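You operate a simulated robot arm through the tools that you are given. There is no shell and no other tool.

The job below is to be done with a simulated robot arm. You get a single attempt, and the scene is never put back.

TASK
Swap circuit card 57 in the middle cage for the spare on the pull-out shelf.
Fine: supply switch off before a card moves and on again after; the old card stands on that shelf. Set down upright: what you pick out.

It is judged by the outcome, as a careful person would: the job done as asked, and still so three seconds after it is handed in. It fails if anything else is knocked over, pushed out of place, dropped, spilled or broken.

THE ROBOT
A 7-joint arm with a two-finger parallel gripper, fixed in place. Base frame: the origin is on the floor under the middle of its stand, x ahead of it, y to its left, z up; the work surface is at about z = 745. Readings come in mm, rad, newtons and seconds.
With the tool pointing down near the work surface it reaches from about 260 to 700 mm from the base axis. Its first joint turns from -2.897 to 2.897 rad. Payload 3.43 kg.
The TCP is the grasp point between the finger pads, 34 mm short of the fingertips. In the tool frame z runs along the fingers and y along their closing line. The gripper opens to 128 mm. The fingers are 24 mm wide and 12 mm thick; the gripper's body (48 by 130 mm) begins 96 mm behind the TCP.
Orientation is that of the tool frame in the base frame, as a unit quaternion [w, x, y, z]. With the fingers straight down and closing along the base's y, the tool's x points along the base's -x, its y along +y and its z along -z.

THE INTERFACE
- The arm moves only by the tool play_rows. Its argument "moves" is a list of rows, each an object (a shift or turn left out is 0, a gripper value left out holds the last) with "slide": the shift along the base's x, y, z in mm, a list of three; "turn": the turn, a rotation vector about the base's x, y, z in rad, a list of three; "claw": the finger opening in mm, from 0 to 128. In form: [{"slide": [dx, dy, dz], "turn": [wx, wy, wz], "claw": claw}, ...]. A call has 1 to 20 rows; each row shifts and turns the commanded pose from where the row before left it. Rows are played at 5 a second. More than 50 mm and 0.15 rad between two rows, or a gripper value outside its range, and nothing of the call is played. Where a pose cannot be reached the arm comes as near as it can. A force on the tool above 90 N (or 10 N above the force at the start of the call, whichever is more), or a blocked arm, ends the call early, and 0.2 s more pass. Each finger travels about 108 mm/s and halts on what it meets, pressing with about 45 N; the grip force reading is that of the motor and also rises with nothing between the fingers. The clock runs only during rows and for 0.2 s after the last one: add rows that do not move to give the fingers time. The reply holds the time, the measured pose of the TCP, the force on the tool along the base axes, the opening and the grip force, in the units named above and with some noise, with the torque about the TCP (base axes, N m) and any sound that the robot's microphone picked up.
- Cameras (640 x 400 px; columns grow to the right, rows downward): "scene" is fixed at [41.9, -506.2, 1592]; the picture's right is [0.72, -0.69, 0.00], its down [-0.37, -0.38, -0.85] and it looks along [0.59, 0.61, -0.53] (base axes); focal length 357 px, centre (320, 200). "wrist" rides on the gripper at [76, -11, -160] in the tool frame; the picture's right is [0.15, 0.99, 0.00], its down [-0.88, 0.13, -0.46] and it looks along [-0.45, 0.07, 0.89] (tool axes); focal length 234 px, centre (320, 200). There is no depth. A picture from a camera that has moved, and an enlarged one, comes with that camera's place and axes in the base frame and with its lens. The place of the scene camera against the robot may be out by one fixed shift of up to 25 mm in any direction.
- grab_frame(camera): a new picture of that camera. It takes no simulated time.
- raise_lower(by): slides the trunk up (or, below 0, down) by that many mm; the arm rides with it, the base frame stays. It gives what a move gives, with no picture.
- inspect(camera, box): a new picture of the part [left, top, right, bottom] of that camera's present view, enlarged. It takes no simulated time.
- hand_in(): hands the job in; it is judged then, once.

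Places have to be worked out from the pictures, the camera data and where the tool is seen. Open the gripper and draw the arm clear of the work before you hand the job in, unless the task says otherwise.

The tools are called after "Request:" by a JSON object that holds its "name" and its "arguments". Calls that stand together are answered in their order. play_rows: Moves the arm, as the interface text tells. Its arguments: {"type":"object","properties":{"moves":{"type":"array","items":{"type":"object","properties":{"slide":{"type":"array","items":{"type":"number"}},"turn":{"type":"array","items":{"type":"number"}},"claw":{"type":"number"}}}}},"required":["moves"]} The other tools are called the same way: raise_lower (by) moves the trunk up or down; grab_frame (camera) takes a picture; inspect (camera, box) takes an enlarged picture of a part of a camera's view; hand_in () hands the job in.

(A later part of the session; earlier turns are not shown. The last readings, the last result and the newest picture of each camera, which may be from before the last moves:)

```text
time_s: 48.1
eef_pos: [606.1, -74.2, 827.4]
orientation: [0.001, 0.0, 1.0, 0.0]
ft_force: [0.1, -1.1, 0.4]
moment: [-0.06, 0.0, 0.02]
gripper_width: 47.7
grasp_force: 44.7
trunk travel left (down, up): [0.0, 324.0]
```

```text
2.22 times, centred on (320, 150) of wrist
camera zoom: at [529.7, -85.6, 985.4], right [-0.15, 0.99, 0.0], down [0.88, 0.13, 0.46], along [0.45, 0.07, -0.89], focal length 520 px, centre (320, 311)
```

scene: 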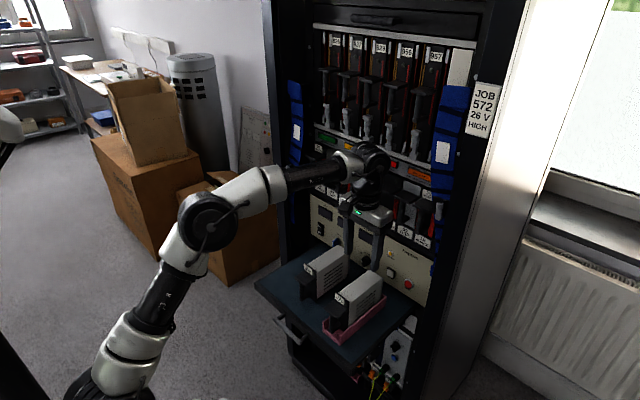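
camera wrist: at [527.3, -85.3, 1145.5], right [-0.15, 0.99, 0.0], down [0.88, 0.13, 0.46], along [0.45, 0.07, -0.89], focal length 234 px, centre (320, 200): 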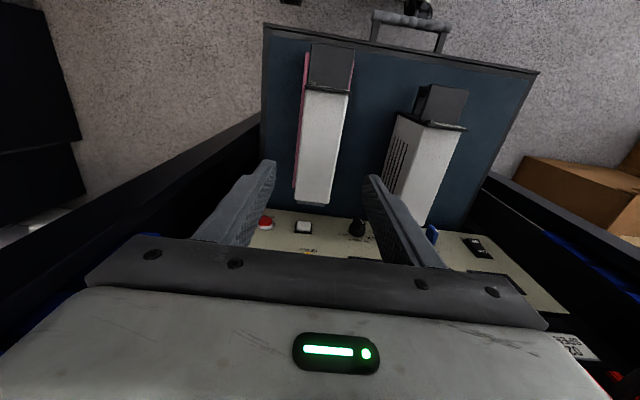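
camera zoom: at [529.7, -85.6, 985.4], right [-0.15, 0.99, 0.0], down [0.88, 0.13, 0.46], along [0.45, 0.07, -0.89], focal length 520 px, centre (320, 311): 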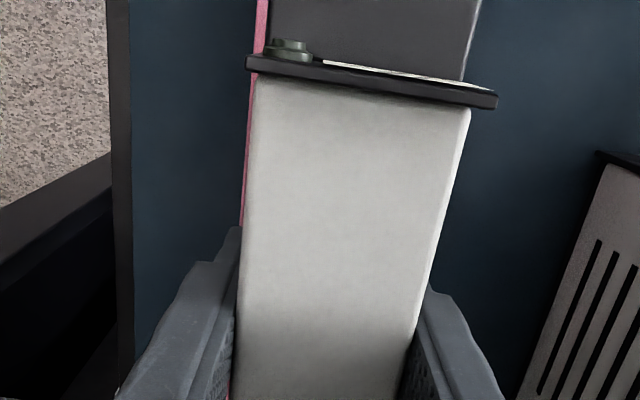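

The box is held (47.7 mm, 45 N), tray undisturbed. I lift straight up slowly.

Request:
{"name": "play_rows", "arguments": {"moves": [{"slide": [0, 0, 4]}, {"slide": [0, 0, 8]}, {"slide": [0, 0, 12]}, {"slide": [0, 0, 16]}, {"slide": [0, 0, 0]}]}}

Request:
{"name": "inspect", "arguments": {"camera": "scene", "box": [310, 220, 410, 340]}}

```text
time_s: 49.3
eef_pos: [606.7, -74.5, 867.0]
orientation: [0.0, -0.001, 1.0, 0.0]
ft_force: [0.5, -0.1, -2.4]
moment: [-0.01, -0.02, 0.02]
gripper_width: 47.6
grasp_force: 44.7
trunk travel left (down, up): [0.0, 324.0]
```

```text
3.33 times, centred on (360, 280) of scene
camera zoom: at [41.9, -506.2, 1592.0], right [0.72, -0.69, 0.0], down [-0.37, -0.38, -0.85], along [0.59, 0.61, -0.53], focal length 1189 px, centre (187, -67)
```

zoom: 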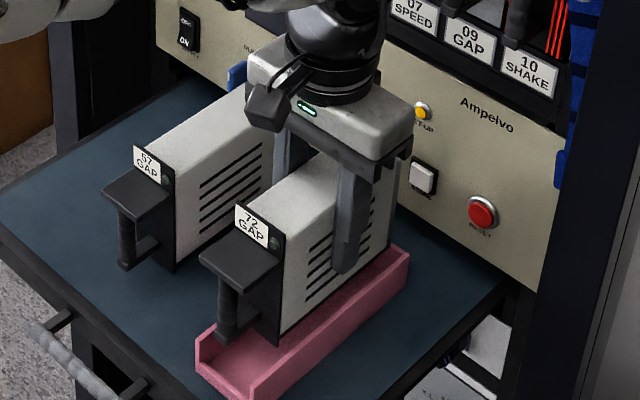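

The spare came out of the tray level, the tray stayed put. I raise it to clear card 57 and carry it across to y≈180.

Request:
{"name": "play_rows", "arguments": {"moves": [{"slide": [-5, 0, 30]}, {"slide": [-5, 0, 30]}, {"slide": [-5, 0, 30]}, {"slide": [-5, 0, 25]}, {"slide": [0, 30, 0]}, {"slide": [0, 35, 0]}, {"slide": [0, 35, 0]}, {"slide": [0, 35, 0]}, {"slide": [0, 35, 0]}, {"slide": [0, 35, 0]}, {"slide": [0, 30, 0]}, {"slide": [0, 20, 0]}, {"slide": [0, 0, 0]}]}}

Request:
{"name": "grab_frame", "arguments": {"camera": "scene"}}

Request:
{"name": "grab_frame", "arguments": {"camera": "wrist"}}

```text
time_s: 52.1
eef_pos: [586.5, 178.8, 985.7]
orientation: [0.002, -0.001, 1.0, 0.0]
ft_force: [0.5, -0.4, -2.4]
moment: [-0.01, -0.04, 0.0]
gripper_width: 47.7
grasp_force: 45.2
trunk travel left (down, up): [0.0, 324.0]
```

```text
taken
```

scene: 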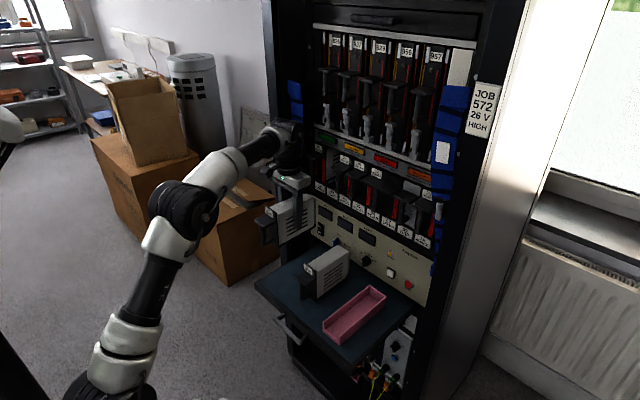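

```text
taken
camera wrist: at [509.2, 168.3, 1142.2], right [-0.15, 0.99, 0.0], down [0.88, 0.13, 0.46], along [0.45, 0.07, -0.89], focal length 234 px, centre (320, 200)
```

wrist: 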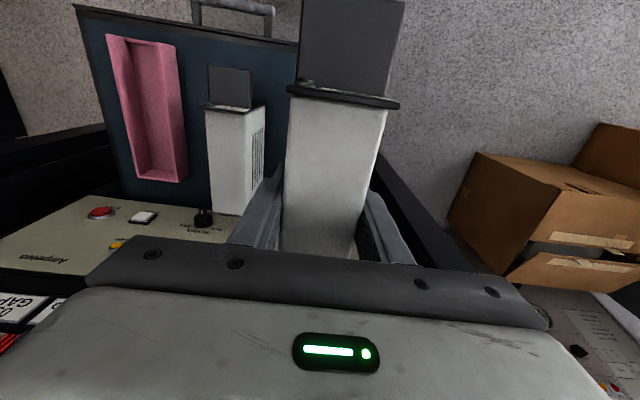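

The spare is held level at y≈179 over the free left part of the shelf; tray and card 57 are undisturbed. I bring it down, first to just above the shelf.

Request:
{"name": "play_rows", "arguments": {"moves": [{"slide": [0, 1, -40]}, {"slide": [0, 0, -40]}, {"slide": [10, 0, -30]}, {"slide": [10, 0, -20]}, {"slide": [9, 0, -12]}, {"slide": [0, 0, 0]}]}}

Request:
{"name": "inspect", "arguments": {"camera": "scene", "box": [240, 180, 400, 330]}}

Request:
{"name": "grab_frame", "arguments": {"camera": "wrist"}}

```text
time_s: 53.5
eef_pos: [614.7, 182.5, 839.9]
orientation: [0.001, 0.0, 1.0, 0.0]
ft_force: [0.2, -0.1, -2.1]
moment: [-0.01, -0.03, -0.01]
gripper_width: 47.7
grasp_force: 45.2
trunk travel left (down, up): [0.0, 324.0]
```

```text
2.67 times, centred on (320, 255) of scene
camera zoom: at [41.9, -506.2, 1592.0], right [0.72, -0.69, 0.0], down [-0.37, -0.38, -0.85], along [0.59, 0.61, -0.53], focal length 952 px, centre (320, 53)
```

zoom: 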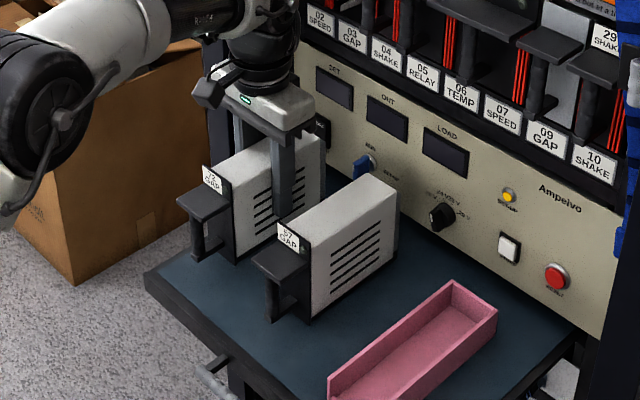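

```text
taken
camera wrist: at [537.6, 170.8, 998.6], right [-0.15, 0.99, 0.0], down [0.88, 0.13, 0.46], along [0.45, 0.07, -0.89], focal length 234 px, centre (320, 200)
```

wrist: 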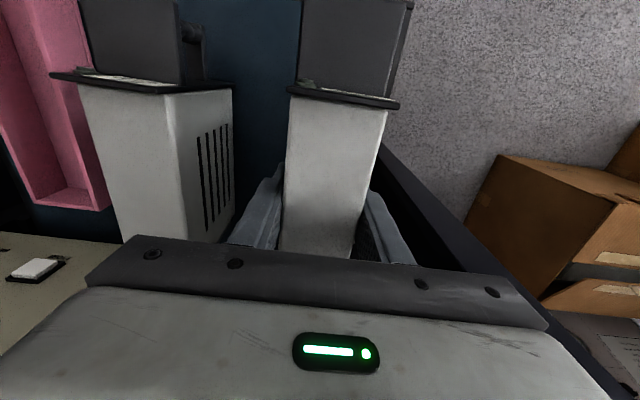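

About 15 mm above the shelf, well inside its edge (shelf edge y≈240, card side y≈207). I lower gently until contact.

Request:
{"name": "play_rows", "arguments": {"moves": [{"slide": [0, 0, -5]}, {"slide": [0, 0, -4]}, {"slide": [0, 0, -2]}, {"slide": [0, 0, -1.5]}, {"slide": [0, 0, 0]}]}}

Request:
{"name": "inspect", "arguments": {"camera": "scene", "box": [270, 210, 350, 290]}}

```text
time_s: 54.7
eef_pos: [615.1, 181.5, 829.0]
orientation: [0.002, 0.0, 1.0, 0.0]
ft_force: [0.0, 0.4, -2.6]
moment: [-0.03, -0.05, -0.01]
gripper_width: 47.6
grasp_force: 45.1
trunk travel left (down, up): [0.0, 324.0]
```

```text
5.00 times, centred on (310, 250) of scene
camera zoom: at [41.9, -506.2, 1592.0], right [0.72, -0.69, 0.0], down [-0.37, -0.38, -0.85], along [0.59, 0.61, -0.53], focal length 1784 px, centre (370, -50)
```

zoom: 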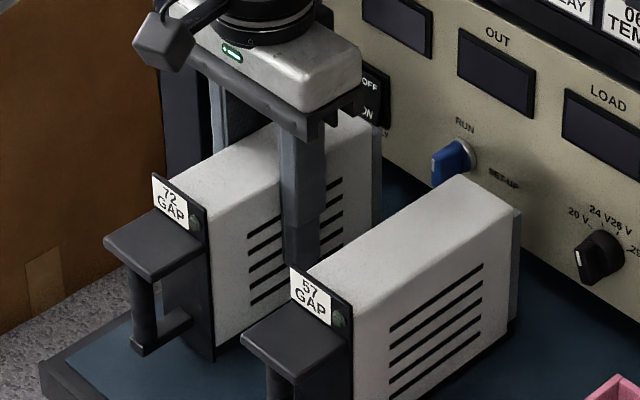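

Not yet touching. I continue in 1.5 mm steps.

Request:
{"name": "play_rows", "arguments": {"moves": [{"slide": [0, 0, -1.5]}, {"slide": [0, 0, -1.5]}, {"slide": [0, 0, -1]}, {"slide": [0, 0, 0]}]}}

```text
time_s: 55.7
eef_pos: [615.3, 180.8, 826.0]
orientation: [0.002, 0.0, 1.0, 0.0]
ft_force: [-0.2, -0.3, -2.8]
moment: [0.0, -0.06, -0.01]
gripper_width: 47.9
grasp_force: 45.4
trunk travel left (down, up): [0.0, 324.0]
```

Still carrying its weight (−2.8 N). A bit further down.

Request:
{"name": "play_rows", "arguments": {"moves": [{"slide": [0, 0, -1]}, {"slide": [0, 0, -1]}, {"slide": [0, 0, -1]}, {"slide": [0, 0, 0]}]}}

```text
time_s: 56.7
eef_pos: [615.5, 182.0, 822.8]
orientation: [0.002, 0.0, 1.0, 0.0]
ft_force: [-0.5, -1.2, 4.0]
moment: [-0.15, 0.5, 0.15]
gripper_width: 47.5
grasp_force: 44.9
trunk travel left (down, up): [0.0, 324.0]
```

Contact: +4 N. One more small step to seat it, then I release.

Request:
{"name": "play_rows", "arguments": {"moves": [{"slide": [0, 0, -0.7]}, {"slide": [0, 0, 0]}]}}

Request:
{"name": "inspect", "arguments": {"camera": "scene", "box": [270, 210, 350, 290]}}

```text
time_s: 57.3
eef_pos: [615.3, 182.2, 822.7]
orientation: [0.003, 0.0, 1.0, 0.001]
ft_force: [-0.8, -0.9, 9.6]
moment: [-0.24, 0.92, 0.08]
gripper_width: 47.6
grasp_force: 44.9
trunk travel left (down, up): [0.0, 324.0]
```

```text
5.00 times, centred on (310, 250) of scene
camera zoom: at [41.9, -506.2, 1592.0], right [0.72, -0.69, 0.0], down [-0.37, -0.38, -0.85], along [0.59, 0.61, -0.53], focal length 1784 px, centre (370, -50)
```

zoom: 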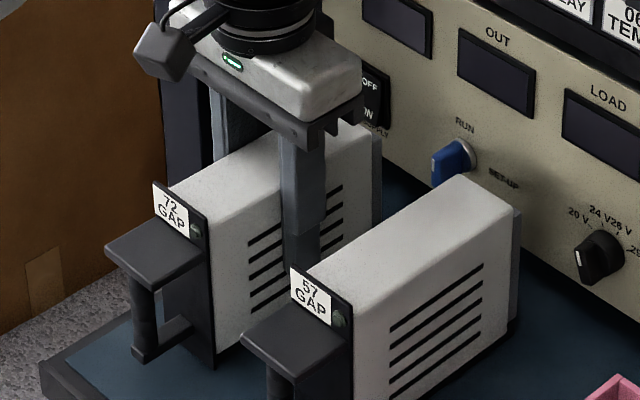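

Seated on its front edge with the rest within a millimetre. I open the fingers gently.

Request:
{"name": "play_rows", "arguments": {"moves": [{"claw": 49}, {"claw": 52}, {"claw": 60}, {"claw": 72}, {"slide": [0, 0, 0]}]}}

Request:
{"name": "inspect", "arguments": {"camera": "scene", "box": [270, 210, 350, 290]}}

Request:
{"name": "inspect", "arguments": {"camera": "wrist", "box": [200, 60, 440, 240]}}

```text
time_s: 58.5
eef_pos: [615.1, 180.7, 822.0]
orientation: [0.002, 0.0, 1.0, 0.0]
ft_force: [0.5, 0.6, -0.5]
moment: [0.02, 0.02, 0.02]
gripper_width: 71.9
grasp_force: 0.1
trunk travel left (down, up): [0.0, 324.0]
```

```text
5.00 times, centred on (310, 250) of scene
camera zoom: at [41.9, -506.2, 1592.0], right [0.72, -0.69, 0.0], down [-0.37, -0.38, -0.85], along [0.59, 0.61, -0.53], focal length 1784 px, centre (370, -50)
```

zoom: 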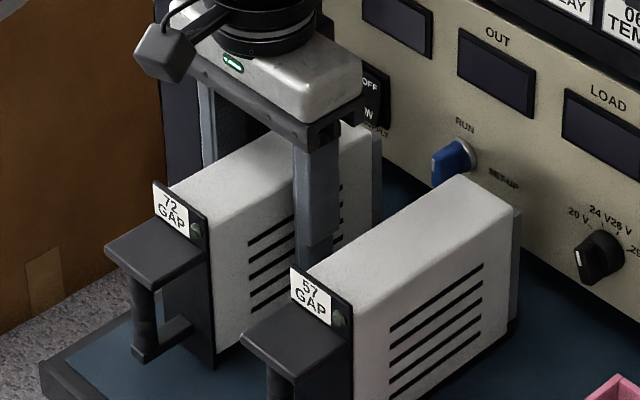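

```text
2.22 times, centred on (320, 150) of wrist
camera zoom: at [538.2, 169.9, 979.3], right [-0.15, 0.99, 0.0], down [0.88, 0.13, 0.46], along [0.45, 0.07, -0.89], focal length 520 px, centre (320, 311)
```

zoom: 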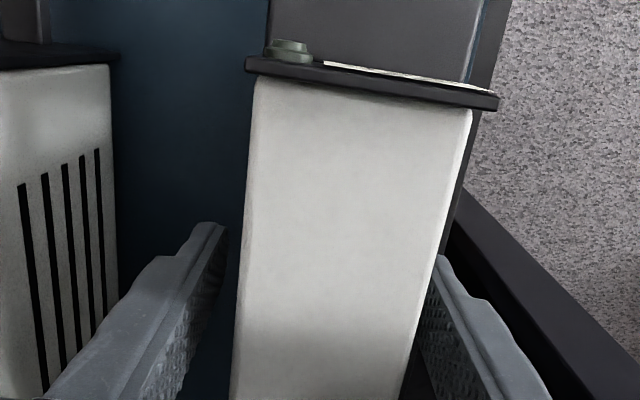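

The spare stands by itself. I lift straight off, then swing the hand back to the 30° tilt in front of its handle.

Request:
{"name": "play_rows", "arguments": {"moves": [{"slide": [0, 0, 40]}, {"slide": [0, 0, 45]}, {"slide": [0, 0, 45]}, {"slide": [-20, 0, 10], "turn": [0, -0.131, 0], "claw": 40}, {"slide": [-20, 0, 0], "turn": [0, -0.131, 0]}, {"slide": [-20, 0, 0], "turn": [0, -0.131, 0]}, {"slide": [-20, 0, 0], "turn": [0, -0.131, 0]}, {"slide": [-20, 0, 0], "turn": [0, -0.131, 0]}, {"slide": [-20, 0, 0], "turn": [0, -0.131, 0]}, {"slide": [-20, 0, 0], "turn": [0, -0.131, 0]}, {"slide": [-20, 0, 0], "turn": [0, -0.13, 0]}, {"slide": [0, 0, 0]}]}}

Request:
{"name": "grab_frame", "arguments": {"camera": "wrist"}}

Request:
{"name": "grab_frame", "arguments": {"camera": "scene"}}

```text
time_s: 61.1
eef_pos: [457.4, 173.0, 948.3]
orientation: [0.492, 0.005, 0.871, -0.009]
ft_force: [-0.7, -0.8, 0.0]
moment: [-0.01, -0.04, 0.0]
gripper_width: 40.0
grasp_force: 0.0
trunk travel left (down, up): [0.0, 324.0]
```

```text
taken
camera wrist: at [280.2, 165.4, 964.5], right [-0.06, 0.99, -0.14], down [0.07, 0.14, 0.99], along [1.0, 0.05, -0.07], focal length 234 px, centre (320, 200)
```

wrist: 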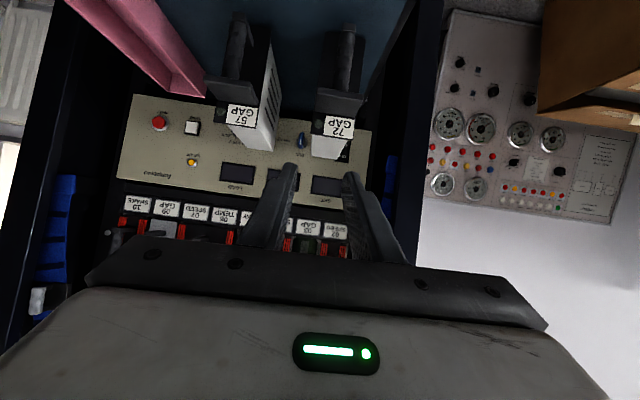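

```text
taken
```

scene: 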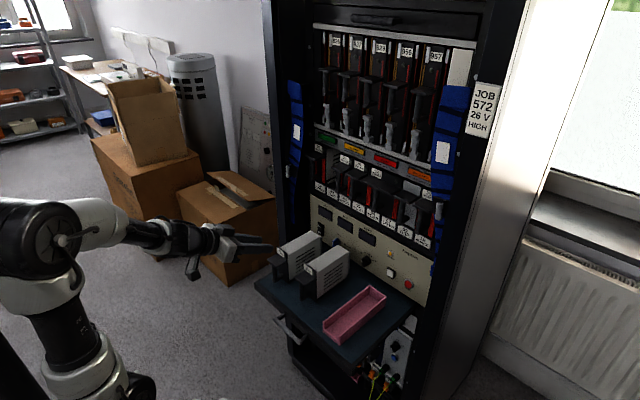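

The pose reading isn't quite where commanded; I let it settle and re-read.

Request:
{"name": "play_rows", "arguments": {"moves": [{"slide": [0, 0, 0]}, {"slide": [0, 0, 0]}, {"slide": [0, 0, 0]}]}}

Request:
{"name": "inspect", "arguments": {"camera": "wrist", "box": [200, 0, 420, 180]}}

```text
time_s: 61.9
eef_pos: [456.7, 175.8, 951.0]
orientation: [0.494, 0.004, 0.87, -0.008]
ft_force: [-0.1, 0.0, -0.4]
moment: [-0.01, 0.0, -0.01]
gripper_width: 39.8
grasp_force: 0.0
trunk travel left (down, up): [0.0, 324.0]
```

```text
2.22 times, centred on (310, 90) of wrist
camera zoom: at [279.4, 167.1, 966.6], right [-0.06, 0.99, -0.13], down [0.06, 0.14, 0.99], along [1.0, 0.05, -0.07], focal length 520 px, centre (342, 444)
```

zoom: 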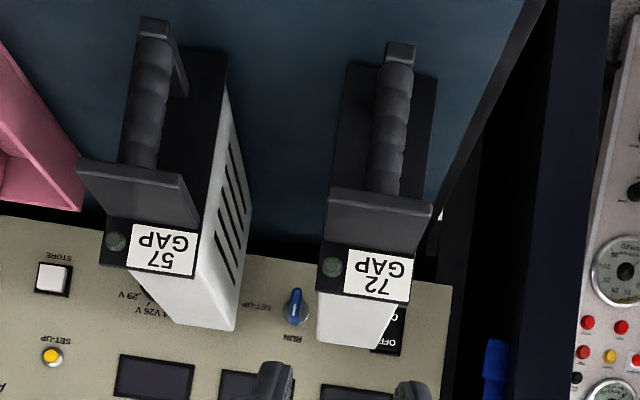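

Spare's foot is at about (508, 180, 766), so its grasp pose should be TCP (508, 180.5, 804). I increase the tilt to 40° for better reach and correct y, then check.

Request:
{"name": "play_rows", "arguments": {"moves": [{"slide": [0, 0, -10], "turn": [0, 0.08, 0]}, {"slide": [0, 0, -20], "turn": [0, 0.08, 0]}, {"slide": [0, 0, 0]}, {"slide": [0, 0, 0]}]}}

Request:
{"name": "grab_frame", "arguments": {"camera": "scene"}}

```text
time_s: 62.9
eef_pos: [455.3, 182.3, 929.9]
orientation: [0.431, -0.001, 0.902, 0.001]
ft_force: [0.0, -0.1, 0.5]
moment: [-0.01, 0.01, -0.01]
gripper_width: 40.0
grasp_force: 0.1
trunk travel left (down, up): [0.0, 324.0]
```

```text
taken
```

scene: 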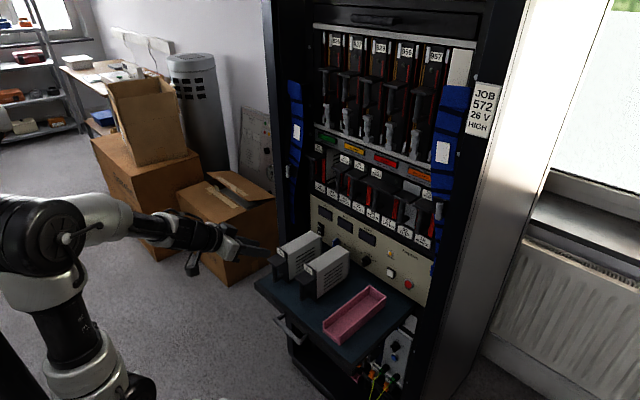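

Converged (38.9° tilt). I descend in front of the spare's handle to z≈803.

Request:
{"name": "play_rows", "arguments": {"moves": [{"slide": [-3, -0.5, -35]}, {"slide": [-2, -0.5, -35]}, {"slide": [0, -0.5, -32]}, {"slide": [0, 0, -24]}, {"slide": [0, 0, 0]}]}}

Request:
{"name": "inspect", "arguments": {"camera": "wrist", "box": [220, 60, 420, 240]}}

Request:
{"name": "inspect", "arguments": {"camera": "scene", "box": [200, 210, 360, 330]}}

```text
time_s: 64.1
eef_pos: [450.2, 178.3, 804.3]
orientation: [0.43, 0.0, 0.903, 0.0]
ft_force: [-0.6, 0.4, -0.4]
moment: [-0.02, 0.01, 0.03]
gripper_width: 40.1
grasp_force: 0.1
trunk travel left (down, up): [0.0, 324.0]
```

```text
2.22 times, centred on (320, 150) of wrist
camera zoom: at [277.7, 167.1, 844.1], right [-0.09, 0.99, -0.11], down [0.2, 0.13, 0.97], along [0.98, 0.07, -0.21], focal length 520 px, centre (320, 311)
```

zoom: 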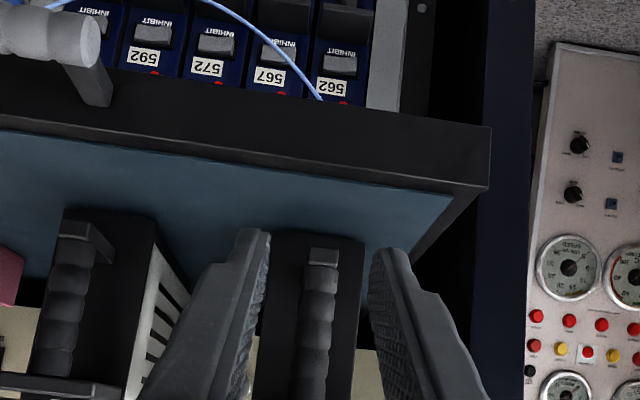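

```text
3.33 times, centred on (280, 270) of scene
camera zoom: at [41.9, -506.2, 1592.0], right [0.72, -0.69, 0.0], down [-0.37, -0.38, -0.85], along [0.59, 0.61, -0.53], focal length 1189 px, centre (453, -33)
```

zoom: 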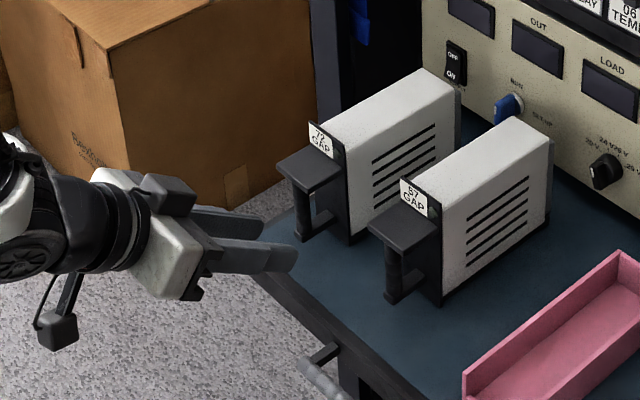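

Bar y≈180–182; I shift to y≈180 and advance so the pads enclose the bar.

Request:
{"name": "play_rows", "arguments": {"moves": [{"slide": [15, 1, 0]}, {"slide": [15, 1, -1]}, {"slide": [12, 0, 0]}, {"slide": [0, 0, 0]}]}}

Request:
{"name": "inspect", "arguments": {"camera": "wrist", "box": [240, 90, 400, 240]}}

Request:
{"name": "inspect", "arguments": {"camera": "scene", "box": [220, 220, 330, 300]}}

```text
time_s: 65.1
eef_pos: [491.9, 181.3, 805.1]
orientation: [0.43, 0.0, 0.903, 0.001]
ft_force: [-0.5, -0.3, 0.1]
moment: [0.01, -0.03, 0.0]
gripper_width: 39.8
grasp_force: 0.0
trunk travel left (down, up): [0.0, 324.0]
```

```text
2.67 times, centred on (320, 165) of wrist
camera zoom: at [319.6, 169.9, 844.7], right [-0.09, 0.99, -0.11], down [0.2, 0.13, 0.97], along [0.98, 0.07, -0.21], focal length 624 px, centre (320, 293)
```

zoom: 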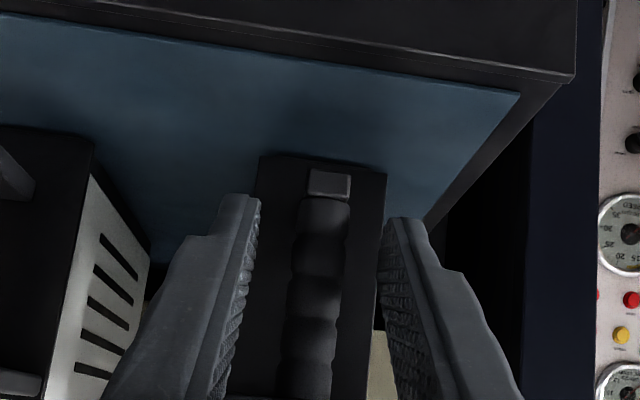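

```text
5.00 times, centred on (275, 260) of scene
camera zoom: at [41.9, -506.2, 1592.0], right [0.72, -0.69, 0.0], down [-0.37, -0.38, -0.85], along [0.59, 0.61, -0.53], focal length 1784 px, centre (545, -100)
```

zoom: 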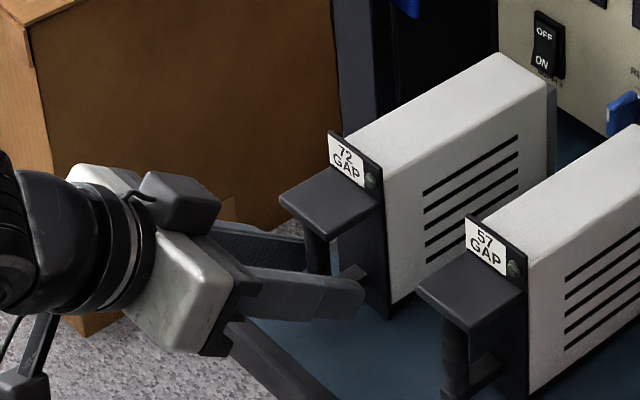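

Well aligned. The last 16 mm, then I close on the bar.

Request:
{"name": "play_rows", "arguments": {"moves": [{"slide": [8, -0.5, -1]}, {"slide": [8, 0, 0]}, {"slide": [0, 0, 0]}, {"claw": 26}, {"claw": 0}, {"slide": [0, 0, 0]}, {"slide": [0, 0, 0]}]}}

Request:
{"name": "inspect", "arguments": {"camera": "wrist", "box": [240, 90, 400, 240]}}

Request:
{"name": "inspect", "arguments": {"camera": "scene", "box": [220, 220, 330, 300]}}

```text
time_s: 66.7
eef_pos: [509.1, 180.9, 802.3]
orientation: [0.431, 0.001, 0.903, 0.0]
ft_force: [0.6, 1.1, -0.7]
moment: [0.03, 0.01, 0.02]
gripper_width: 16.7
grasp_force: 44.8
trunk travel left (down, up): [0.0, 324.0]
```

```text
2.67 times, centred on (320, 165) of wrist
camera zoom: at [336.3, 170.0, 843.4], right [-0.09, 0.99, -0.11], down [0.2, 0.13, 0.97], along [0.98, 0.07, -0.21], focal length 624 px, centre (320, 293)
```

zoom: 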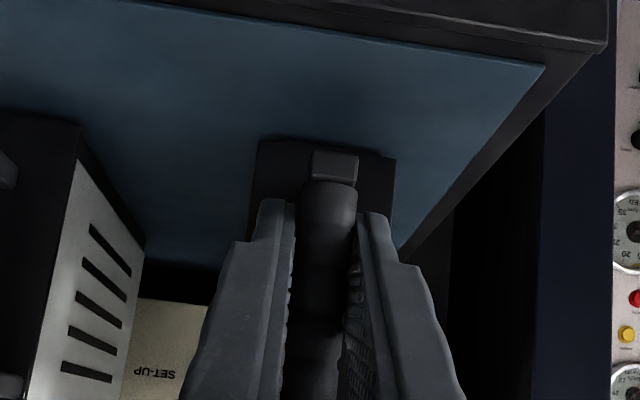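

```text
5.00 times, centred on (275, 260) of scene
camera zoom: at [41.9, -506.2, 1592.0], right [0.72, -0.69, 0.0], down [-0.37, -0.38, -0.85], along [0.59, 0.61, -0.53], focal length 1784 px, centre (545, -100)
```

zoom: 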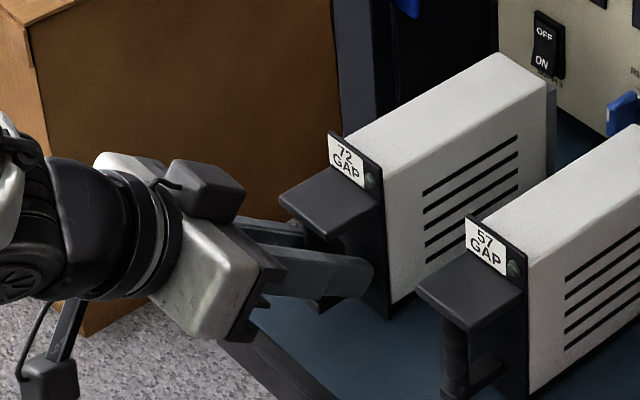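

Bar gripped (16.7 mm, 45 N). I lift slightly and check that the card stays level.

Request:
{"name": "play_rows", "arguments": {"moves": [{"slide": [0, 0, 3]}, {"slide": [0, 0, 5]}, {"slide": [0, 0, 8]}, {"slide": [0, 0, 10]}, {"slide": [0, 0, 0]}]}}

Request:
{"name": "inspect", "arguments": {"camera": "scene", "box": [250, 200, 350, 290]}}

```text
time_s: 67.9
eef_pos: [508.5, 182.1, 829.4]
orientation: [0.431, 0.0, 0.903, 0.0]
ft_force: [0.3, -0.8, -2.1]
moment: [0.03, 0.22, 0.0]
gripper_width: 16.5
grasp_force: 44.5
trunk travel left (down, up): [0.0, 324.0]
```

```text
4.44 times, centred on (300, 245) of scene
camera zoom: at [41.9, -506.2, 1592.0], right [0.72, -0.69, 0.0], down [-0.37, -0.38, -0.85], along [0.59, 0.61, -0.53], focal length 1586 px, centre (409, 0)
```

zoom: 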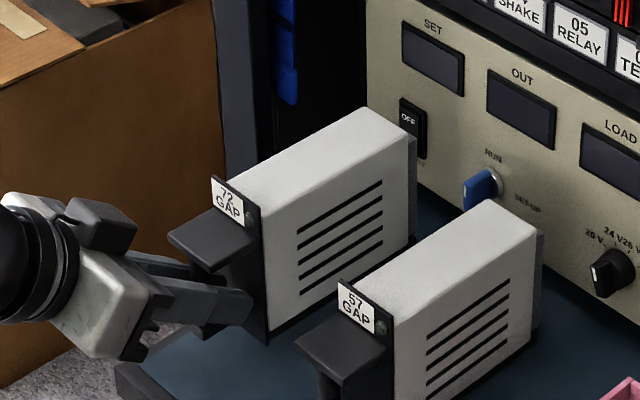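

The spare hangs level. I draw it back and raise it to slot height, in line with slot 03 (y≈173, TCP z≈1068).

Request:
{"name": "play_rows", "arguments": {"moves": [{"slide": [-10, -2, 20]}, {"slide": [-10, -2, 25]}, {"slide": [0, -2, 30]}, {"slide": [0, -2, 35]}, {"slide": [0, -1, 35]}, {"slide": [0, 0, 35]}, {"slide": [0, 0, 35]}, {"slide": [0, 0, 24]}, {"slide": [0, 0, 0]}, {"slide": [0, 0, 0]}]}}

Request:
{"name": "inspect", "arguments": {"camera": "scene", "box": [260, 145, 350, 215]}}

Request:
{"name": "grab_frame", "arguments": {"camera": "scene"}}

Request:
{"name": "grab_frame", "arguments": {"camera": "wrist"}}

```text
time_s: 70.1
eef_pos: [488.2, 174.1, 1070.0]
orientation: [0.433, -0.001, 0.901, 0.001]
ft_force: [0.4, -0.2, -2.8]
moment: [-0.01, 0.22, 0.0]
gripper_width: 16.6
grasp_force: 44.7
trunk travel left (down, up): [0.0, 324.0]
```

```text
5.71 times, centred on (305, 180) of scene
camera zoom: at [41.9, -506.2, 1592.0], right [0.72, -0.69, 0.0], down [-0.37, -0.38, -0.85], along [0.59, 0.61, -0.53], focal length 2039 px, centre (406, 314)
```

zoom: 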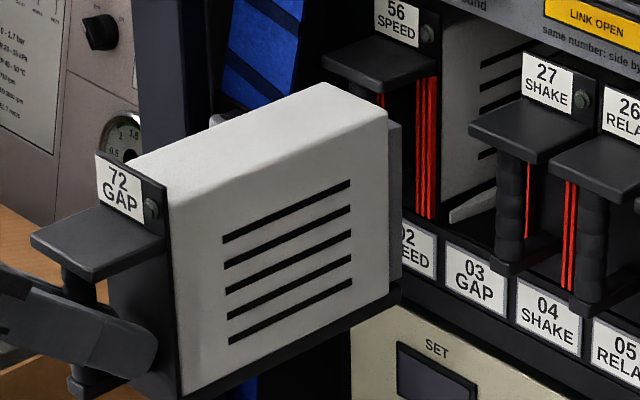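

```text
taken
```

scene: 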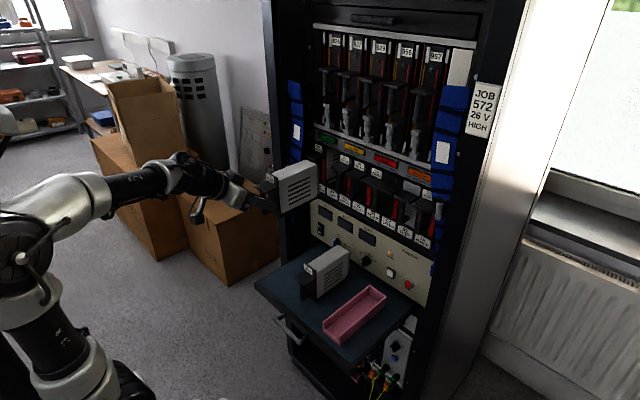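

```text
taken
camera wrist: at [316.3, 162.3, 1109.7], right [-0.09, 0.99, -0.11], down [0.2, 0.13, 0.97], along [0.98, 0.07, -0.21], focal length 234 px, centre (320, 200)
```

wrist: 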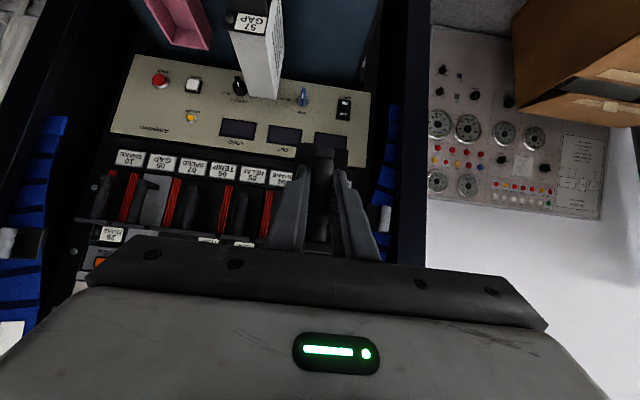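

Compared with card 57 at the same stage, the spare is aligned in yaw and pitch, ~1–2 mm high and ~1 mm off in y. I take another reading and look into the empty slot.

Request:
{"name": "play_rows", "arguments": {"moves": [{"slide": [0, -1, -1]}, {"slide": [0, 0, 0]}, {"slide": [0, 0, 0]}]}}

Request:
{"name": "inspect", "arguments": {"camera": "scene", "box": [310, 145, 380, 205]}}

Request:
{"name": "inspect", "arguments": {"camera": "scene", "box": [260, 145, 350, 215]}}

```text
time_s: 70.9
eef_pos: [488.3, 172.8, 1068.9]
orientation: [0.431, 0.0, 0.902, 0.0]
ft_force: [-1.1, -0.2, -2.1]
moment: [0.01, 0.23, -0.01]
gripper_width: 16.5
grasp_force: 45.0
trunk travel left (down, up): [0.0, 324.0]
```

```text
6.67 times, centred on (345, 175) of scene
camera zoom: at [41.9, -506.2, 1592.0], right [0.72, -0.69, 0.0], down [-0.37, -0.38, -0.85], along [0.59, 0.61, -0.53], focal length 2379 px, centre (153, 367)
```

zoom: 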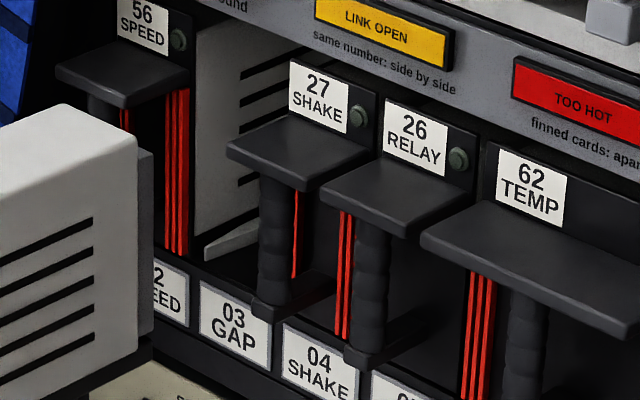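

```text
5.71 times, centred on (305, 180) of scene
camera zoom: at [41.9, -506.2, 1592.0], right [0.72, -0.69, 0.0], down [-0.37, -0.38, -0.85], along [0.59, 0.61, -0.53], focal length 2039 px, centre (406, 314)
```

zoom: 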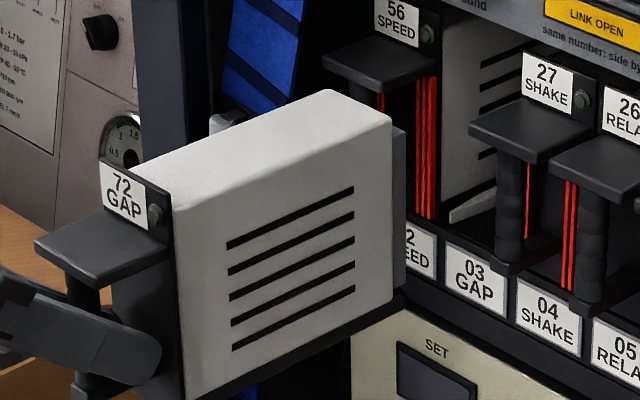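

The empty slot is clear. By the shelf-contact heights the spare should be ~1 mm above the seated line at z≈1069, which is what I want. I advance toward the slot mouth.

Request:
{"name": "play_rows", "arguments": {"moves": [{"slide": [10, 0, 0]}, {"slide": [10, 0, 0]}, {"slide": [10, 0, 0]}, {"slide": [0, 0, 0]}]}}

Request:
{"name": "inspect", "arguments": {"camera": "scene", "box": [240, 120, 400, 230]}}

Request:
{"name": "inspect", "arguments": {"camera": "wrist", "box": [220, 90, 420, 250]}}

```text
time_s: 71.9
eef_pos: [519.5, 172.2, 1067.4]
orientation: [0.431, 0.001, 0.902, -0.001]
ft_force: [-0.1, 0.9, -3.2]
moment: [0.03, 0.19, -0.04]
gripper_width: 16.4
grasp_force: 44.9
trunk travel left (down, up): [0.0, 324.0]
```

```text
3.64 times, centred on (320, 175) of scene
camera zoom: at [41.9, -506.2, 1592.0], right [0.72, -0.69, 0.0], down [-0.37, -0.38, -0.85], along [0.59, 0.61, -0.53], focal length 1298 px, centre (320, 291)
```

zoom: 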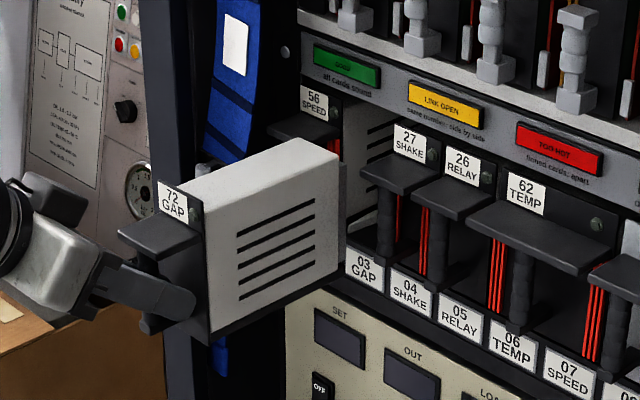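

```text
2.50 times, centred on (320, 170) of wrist
camera zoom: at [346.3, 160.9, 1106.8], right [-0.09, 0.99, -0.11], down [0.2, 0.13, 0.97], along [0.98, 0.07, -0.21], focal length 585 px, centre (320, 275)
```

zoom: 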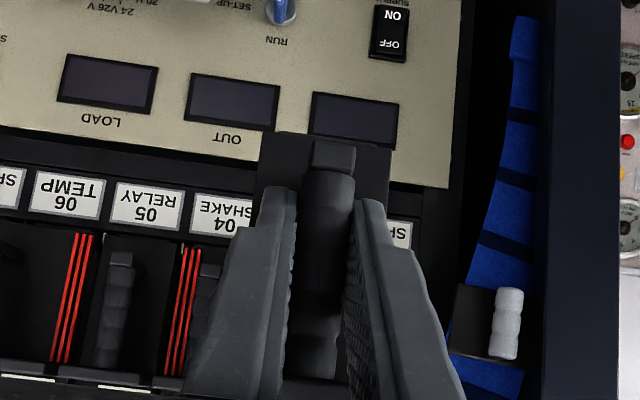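

By picture comparison the spare sits ~1 mm lower than card 57 did at this stage, so I raise 1.5 mm while advancing between the neighbouring handles.

Request:
{"name": "play_rows", "arguments": {"moves": [{"slide": [5, 0.3, 1]}, {"slide": [8, 0.3, 0.5]}, {"slide": [8, 0, 0]}, {"slide": [7, 0, 0]}, {"slide": [0, 0, 0]}]}}

Request:
{"name": "inspect", "arguments": {"camera": "scene", "box": [250, 120, 410, 230]}}

Request:
{"name": "inspect", "arguments": {"camera": "scene", "box": [290, 150, 360, 210]}}

```text
time_s: 73.1
eef_pos: [547.2, 173.4, 1069.0]
orientation: [0.43, 0.0, 0.903, 0.0]
ft_force: [-0.4, 0.0, -1.8]
moment: [0.02, 0.21, -0.01]
gripper_width: 16.5
grasp_force: 45.6
trunk travel left (down, up): [0.0, 324.0]
```

```text
3.64 times, centred on (330, 175) of scene
camera zoom: at [41.9, -506.2, 1592.0], right [0.72, -0.69, 0.0], down [-0.37, -0.38, -0.85], along [0.59, 0.61, -0.53], focal length 1298 px, centre (284, 291)
```

zoom: 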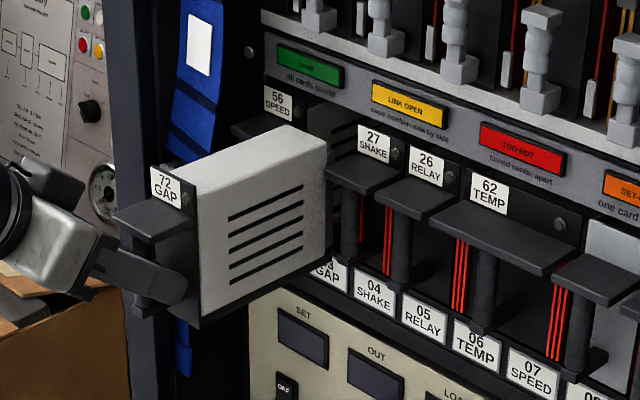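

```text
6.67 times, centred on (325, 180) of scene
camera zoom: at [41.9, -506.2, 1592.0], right [0.72, -0.69, 0.0], down [-0.37, -0.38, -0.85], along [0.59, 0.61, -0.53], focal length 2379 px, centre (287, 333)
```

zoom: 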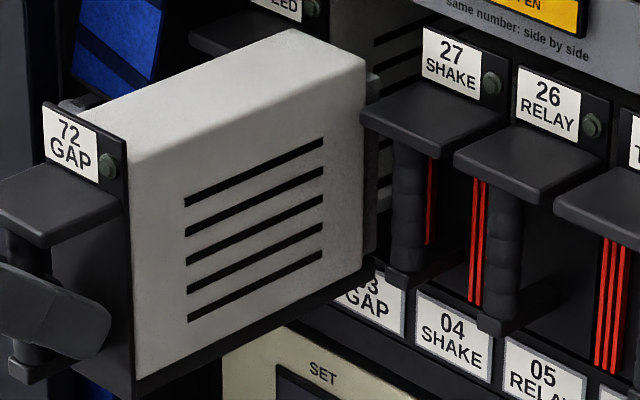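

Within about half a millimetre of card 57's line now. I feed it into the slot in small steps, watching forces.

Request:
{"name": "play_rows", "arguments": {"moves": [{"slide": [6, 0, 0]}, {"slide": [6, 0, 0]}, {"slide": [6, 0, 0]}, {"slide": [0, 0, 0]}]}}

Request:
{"name": "inspect", "arguments": {"camera": "scene", "box": [250, 120, 410, 230]}}

```text
time_s: 74.1
eef_pos: [566.1, 170.9, 1068.7]
orientation: [0.43, 0.0, 0.903, 0.0]
ft_force: [-0.4, -0.2, -2.7]
moment: [0.0, 0.17, 0.0]
gripper_width: 16.5
grasp_force: 44.9
trunk travel left (down, up): [0.0, 324.0]
```

```text
3.64 times, centred on (330, 175) of scene
camera zoom: at [41.9, -506.2, 1592.0], right [0.72, -0.69, 0.0], down [-0.37, -0.38, -0.85], along [0.59, 0.61, -0.53], focal length 1298 px, centre (284, 291)
```

zoom: 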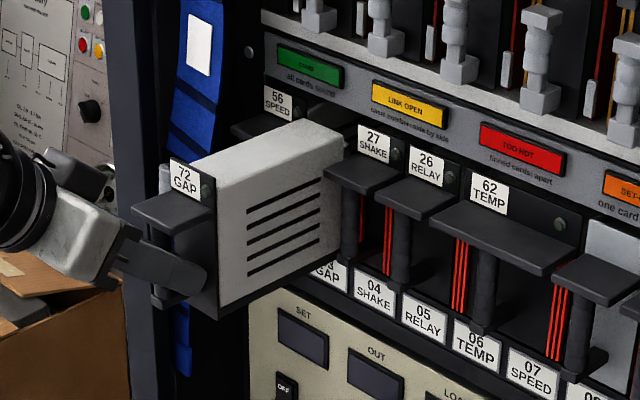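

No contact force, alignment still matches. I keep feeding in.

Request:
{"name": "play_rows", "arguments": {"moves": [{"slide": [6, 0.5, 0]}, {"slide": [6, 0, 0]}, {"slide": [6, 0, 0]}, {"slide": [6, 0, 0]}, {"slide": [0, 0, 0]}]}}

Request:
{"name": "inspect", "arguments": {"camera": "scene", "box": [250, 120, 410, 230]}}

```text
time_s: 75.3
eef_pos: [588.6, 173.2, 1068.3]
orientation: [0.43, -0.001, 0.903, 0.001]
ft_force: [0.4, 0.4, -0.3]
moment: [0.05, 0.02, 0.06]
gripper_width: 16.5
grasp_force: 44.9
trunk travel left (down, up): [0.0, 324.0]
```

```text
3.64 times, centred on (330, 175) of scene
camera zoom: at [41.9, -506.2, 1592.0], right [0.72, -0.69, 0.0], down [-0.37, -0.38, -0.85], along [0.59, 0.61, -0.53], focal length 1298 px, centre (284, 291)
```

zoom: 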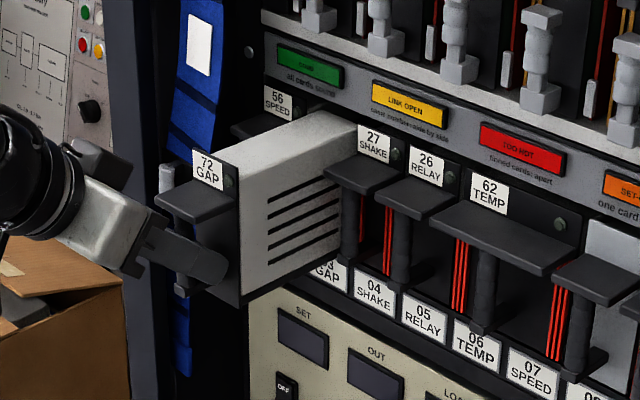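

The weight has been taken up by the guide (force and moment dropped to zero), so the card is in its track. I continue inward.

Request:
{"name": "play_rows", "arguments": {"moves": [{"slide": [7, 0, 0]}, {"slide": [7, 0, 0]}, {"slide": [7, 0, 0]}, {"slide": [7, 0, 0]}, {"slide": [7, 0, 0]}, {"slide": [0, 0, 0]}]}}

Request:
{"name": "inspect", "arguments": {"camera": "scene", "box": [250, 120, 410, 230]}}

```text
time_s: 76.7
eef_pos: [623.9, 171.9, 1068.9]
orientation: [0.431, 0.0, 0.903, 0.0]
ft_force: [0.0, 0.6, -2.7]
moment: [-0.02, 0.19, -0.01]
gripper_width: 16.7
grasp_force: 44.8
trunk travel left (down, up): [0.0, 324.0]
```

```text
3.64 times, centred on (330, 175) of scene
camera zoom: at [41.9, -506.2, 1592.0], right [0.72, -0.69, 0.0], down [-0.37, -0.38, -0.85], along [0.59, 0.61, -0.53], focal length 1298 px, centre (284, 291)
```

zoom: 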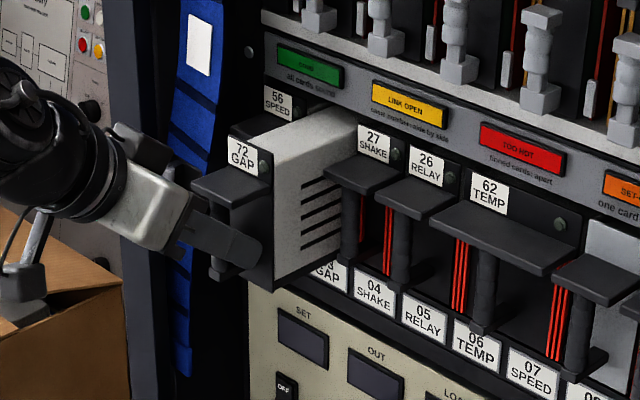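

Smooth so far at x≈624. I continue inward with the same small steps.

Request:
{"name": "play_rows", "arguments": {"moves": [{"slide": [7, 0.3, 0]}, {"slide": [7, 0, 0]}, {"slide": [7, 0, 0]}, {"slide": [7, 0, 0]}, {"slide": [7, 0, 0]}, {"slide": [5, 0, 0]}, {"slide": [0, 0, 0]}]}}

Request:
{"name": "inspect", "arguments": {"camera": "scene", "box": [250, 120, 410, 230]}}

Request:
{"name": "inspect", "arguments": {"camera": "wrist", "box": [220, 90, 420, 250]}}

```text
time_s: 78.3
eef_pos: [663.9, 173.1, 1069.2]
orientation: [0.43, 0.0, 0.903, 0.0]
ft_force: [0.0, 0.2, 0.0]
moment: [0.01, -0.14, -0.02]
gripper_width: 16.7
grasp_force: 45.0
trunk travel left (down, up): [0.0, 324.0]
```

```text
3.64 times, centred on (330, 175) of scene
camera zoom: at [41.9, -506.2, 1592.0], right [0.72, -0.69, 0.0], down [-0.37, -0.38, -0.85], along [0.59, 0.61, -0.53], focal length 1298 px, centre (284, 291)
```

zoom: 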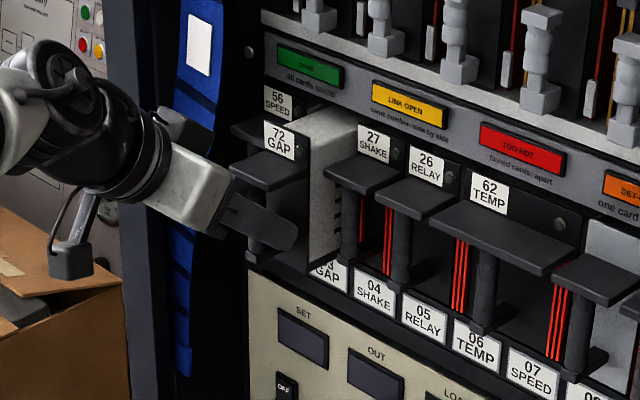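

```text
2.50 times, centred on (320, 170) of wrist
camera zoom: at [491.2, 161.7, 1108.6], right [-0.09, 0.99, -0.11], down [0.2, 0.13, 0.97], along [0.98, 0.07, -0.21], focal length 585 px, centre (320, 275)
```

zoom: 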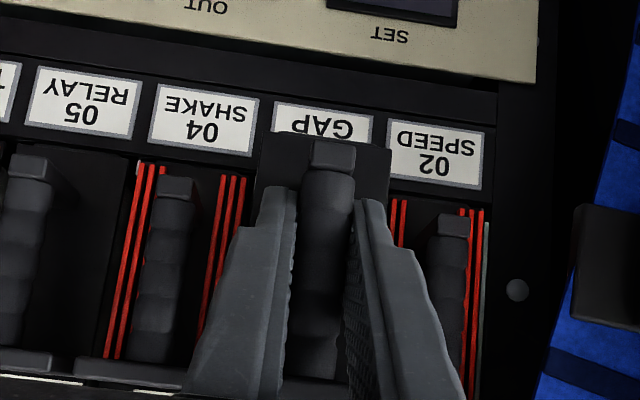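

About 50 mm to go. I continue to x≈700.

Request:
{"name": "play_rows", "arguments": {"moves": [{"slide": [6, 0, 0]}, {"slide": [6, 0, 0]}, {"slide": [6, 0, 0]}, {"slide": [6, 0, 0]}, {"slide": [6, 0, 0]}, {"slide": [6, 0, 0]}, {"slide": [0, 0, 0]}]}}

Request:
{"name": "inspect", "arguments": {"camera": "scene", "box": [270, 130, 400, 220]}}

```text
time_s: 79.9
eef_pos: [700.6, 173.2, 1068.8]
orientation: [0.431, 0.0, 0.902, 0.0]
ft_force: [0.6, -0.5, -1.9]
moment: [-0.01, 0.19, 0.03]
gripper_width: 16.6
grasp_force: 45.4
trunk travel left (down, up): [0.0, 324.0]
```

```text
4.44 times, centred on (335, 175) of scene
camera zoom: at [41.9, -506.2, 1592.0], right [0.72, -0.69, 0.0], down [-0.37, -0.38, -0.85], along [0.59, 0.61, -0.53], focal length 1586 px, centre (253, 311)
```

zoom: 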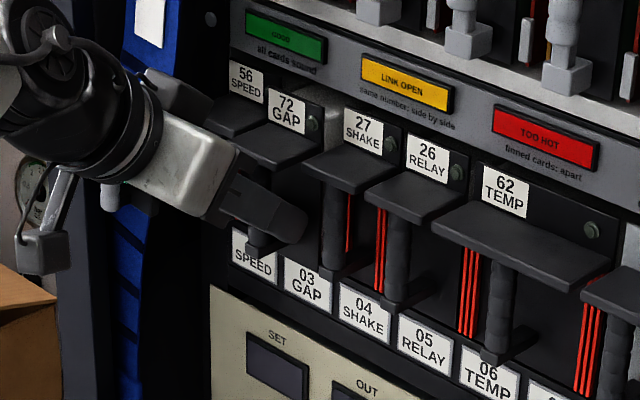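

About 14 mm from seated compared with card 57's original picture. Slow steps now.

Request:
{"name": "play_rows", "arguments": {"moves": [{"slide": [3, 0, 0]}, {"slide": [3, 0, 0]}, {"slide": [3, 0, 0]}, {"slide": [0, 0, 0]}]}}

Request:
{"name": "inspect", "arguments": {"camera": "scene", "box": [270, 130, 400, 220]}}

```text
time_s: 80.9
eef_pos: [708.3, 173.2, 1068.1]
orientation: [0.431, 0.0, 0.902, 0.001]
ft_force: [0.0, 0.5, -3.2]
moment: [0.01, 0.17, 0.0]
gripper_width: 16.4
grasp_force: 44.5
trunk travel left (down, up): [0.0, 324.0]
```

```text
4.44 times, centred on (335, 175) of scene
camera zoom: at [41.9, -506.2, 1592.0], right [0.72, -0.69, 0.0], down [-0.37, -0.38, -0.85], along [0.59, 0.61, -0.53], focal length 1586 px, centre (253, 311)
```

zoom: 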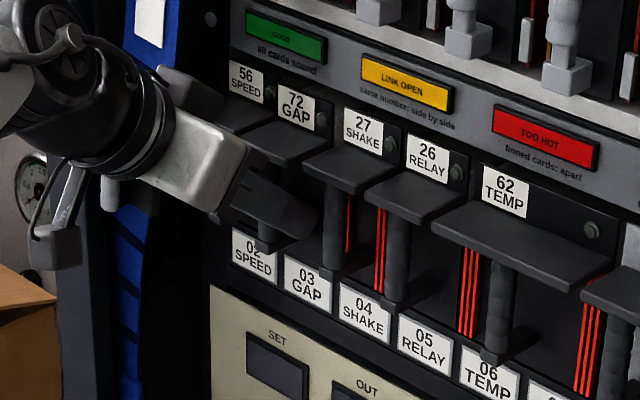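

About 5 mm remaining. I push in with 2 mm steps and watch the x force for the seating.

Request:
{"name": "play_rows", "arguments": {"moves": [{"slide": [2, 0, 0]}, {"slide": [2, 0, 0]}, {"slide": [1.5, 0, 0]}, {"slide": [0, 0, 0]}]}}

Request:
{"name": "inspect", "arguments": {"camera": "scene", "box": [270, 130, 400, 220]}}

```text
time_s: 81.9
eef_pos: [712.8, 173.3, 1068.7]
orientation: [0.431, -0.001, 0.903, 0.001]
ft_force: [-3.8, -0.4, -2.1]
moment: [0.01, 0.31, 0.05]
gripper_width: 16.6
grasp_force: 44.4
trunk travel left (down, up): [0.0, 324.0]
```

```text
4.44 times, centred on (335, 175) of scene
camera zoom: at [41.9, -506.2, 1592.0], right [0.72, -0.69, 0.0], down [-0.37, -0.38, -0.85], along [0.59, 0.61, -0.53], focal length 1586 px, centre (253, 311)
```

zoom: 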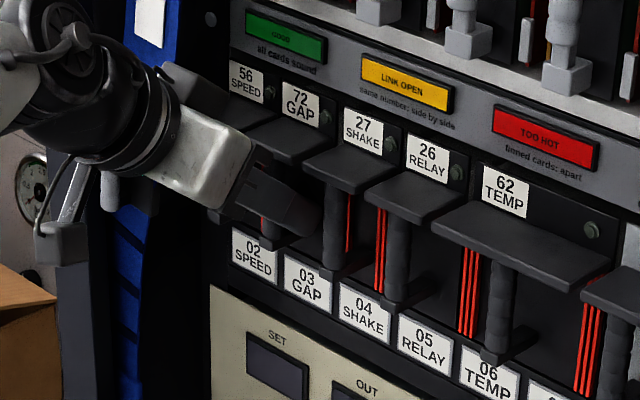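

Contact begins (−3.8 N). Another few 1 mm pushes to seat fully.

Request:
{"name": "play_rows", "arguments": {"moves": [{"slide": [1, 0, 0]}, {"slide": [1, 0, 0]}, {"slide": [1, 0, 0]}, {"slide": [0, 0, 0]}]}}

Request:
{"name": "inspect", "arguments": {"camera": "scene", "box": [270, 130, 400, 220]}}

Request:
{"name": "inspect", "arguments": {"camera": "scene", "box": [310, 135, 370, 180]}}

```text
time_s: 82.9
eef_pos: [716.0, 173.9, 1068.2]
orientation: [0.431, 0.0, 0.902, 0.0]
ft_force: [-13.3, -0.7, -4.0]
moment: [0.04, 0.07, -0.2]
gripper_width: 16.6
grasp_force: 44.9
trunk travel left (down, up): [0.0, 324.0]
```

```text
4.44 times, centred on (335, 175) of scene
camera zoom: at [41.9, -506.2, 1592.0], right [0.72, -0.69, 0.0], down [-0.37, -0.38, -0.85], along [0.59, 0.61, -0.53], focal length 1586 px, centre (253, 311)
```

zoom: 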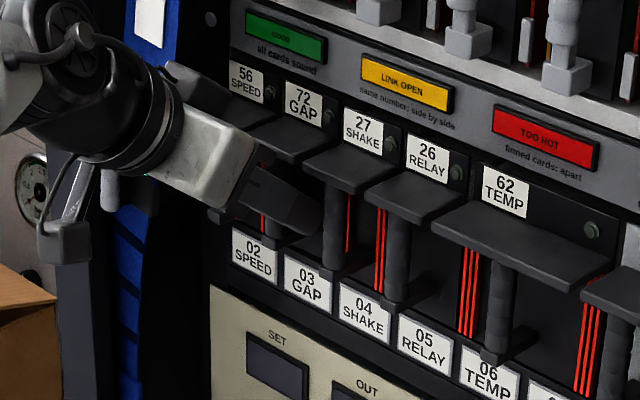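

```text
8.89 times, centred on (340, 158) of scene
camera zoom: at [41.9, -506.2, 1592.0], right [0.72, -0.69, 0.0], down [-0.37, -0.38, -0.85], along [0.59, 0.61, -0.53], focal length 3172 px, centre (142, 578)
```

zoom: 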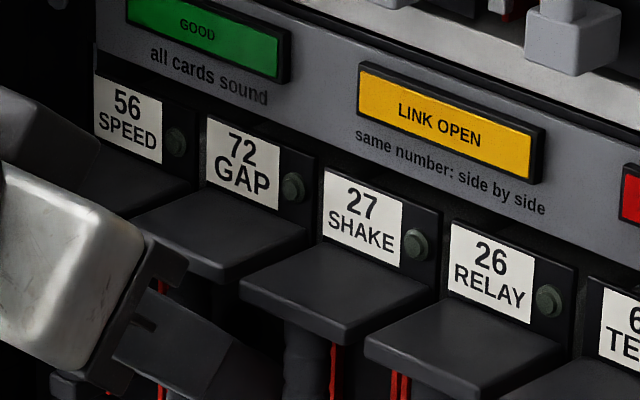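

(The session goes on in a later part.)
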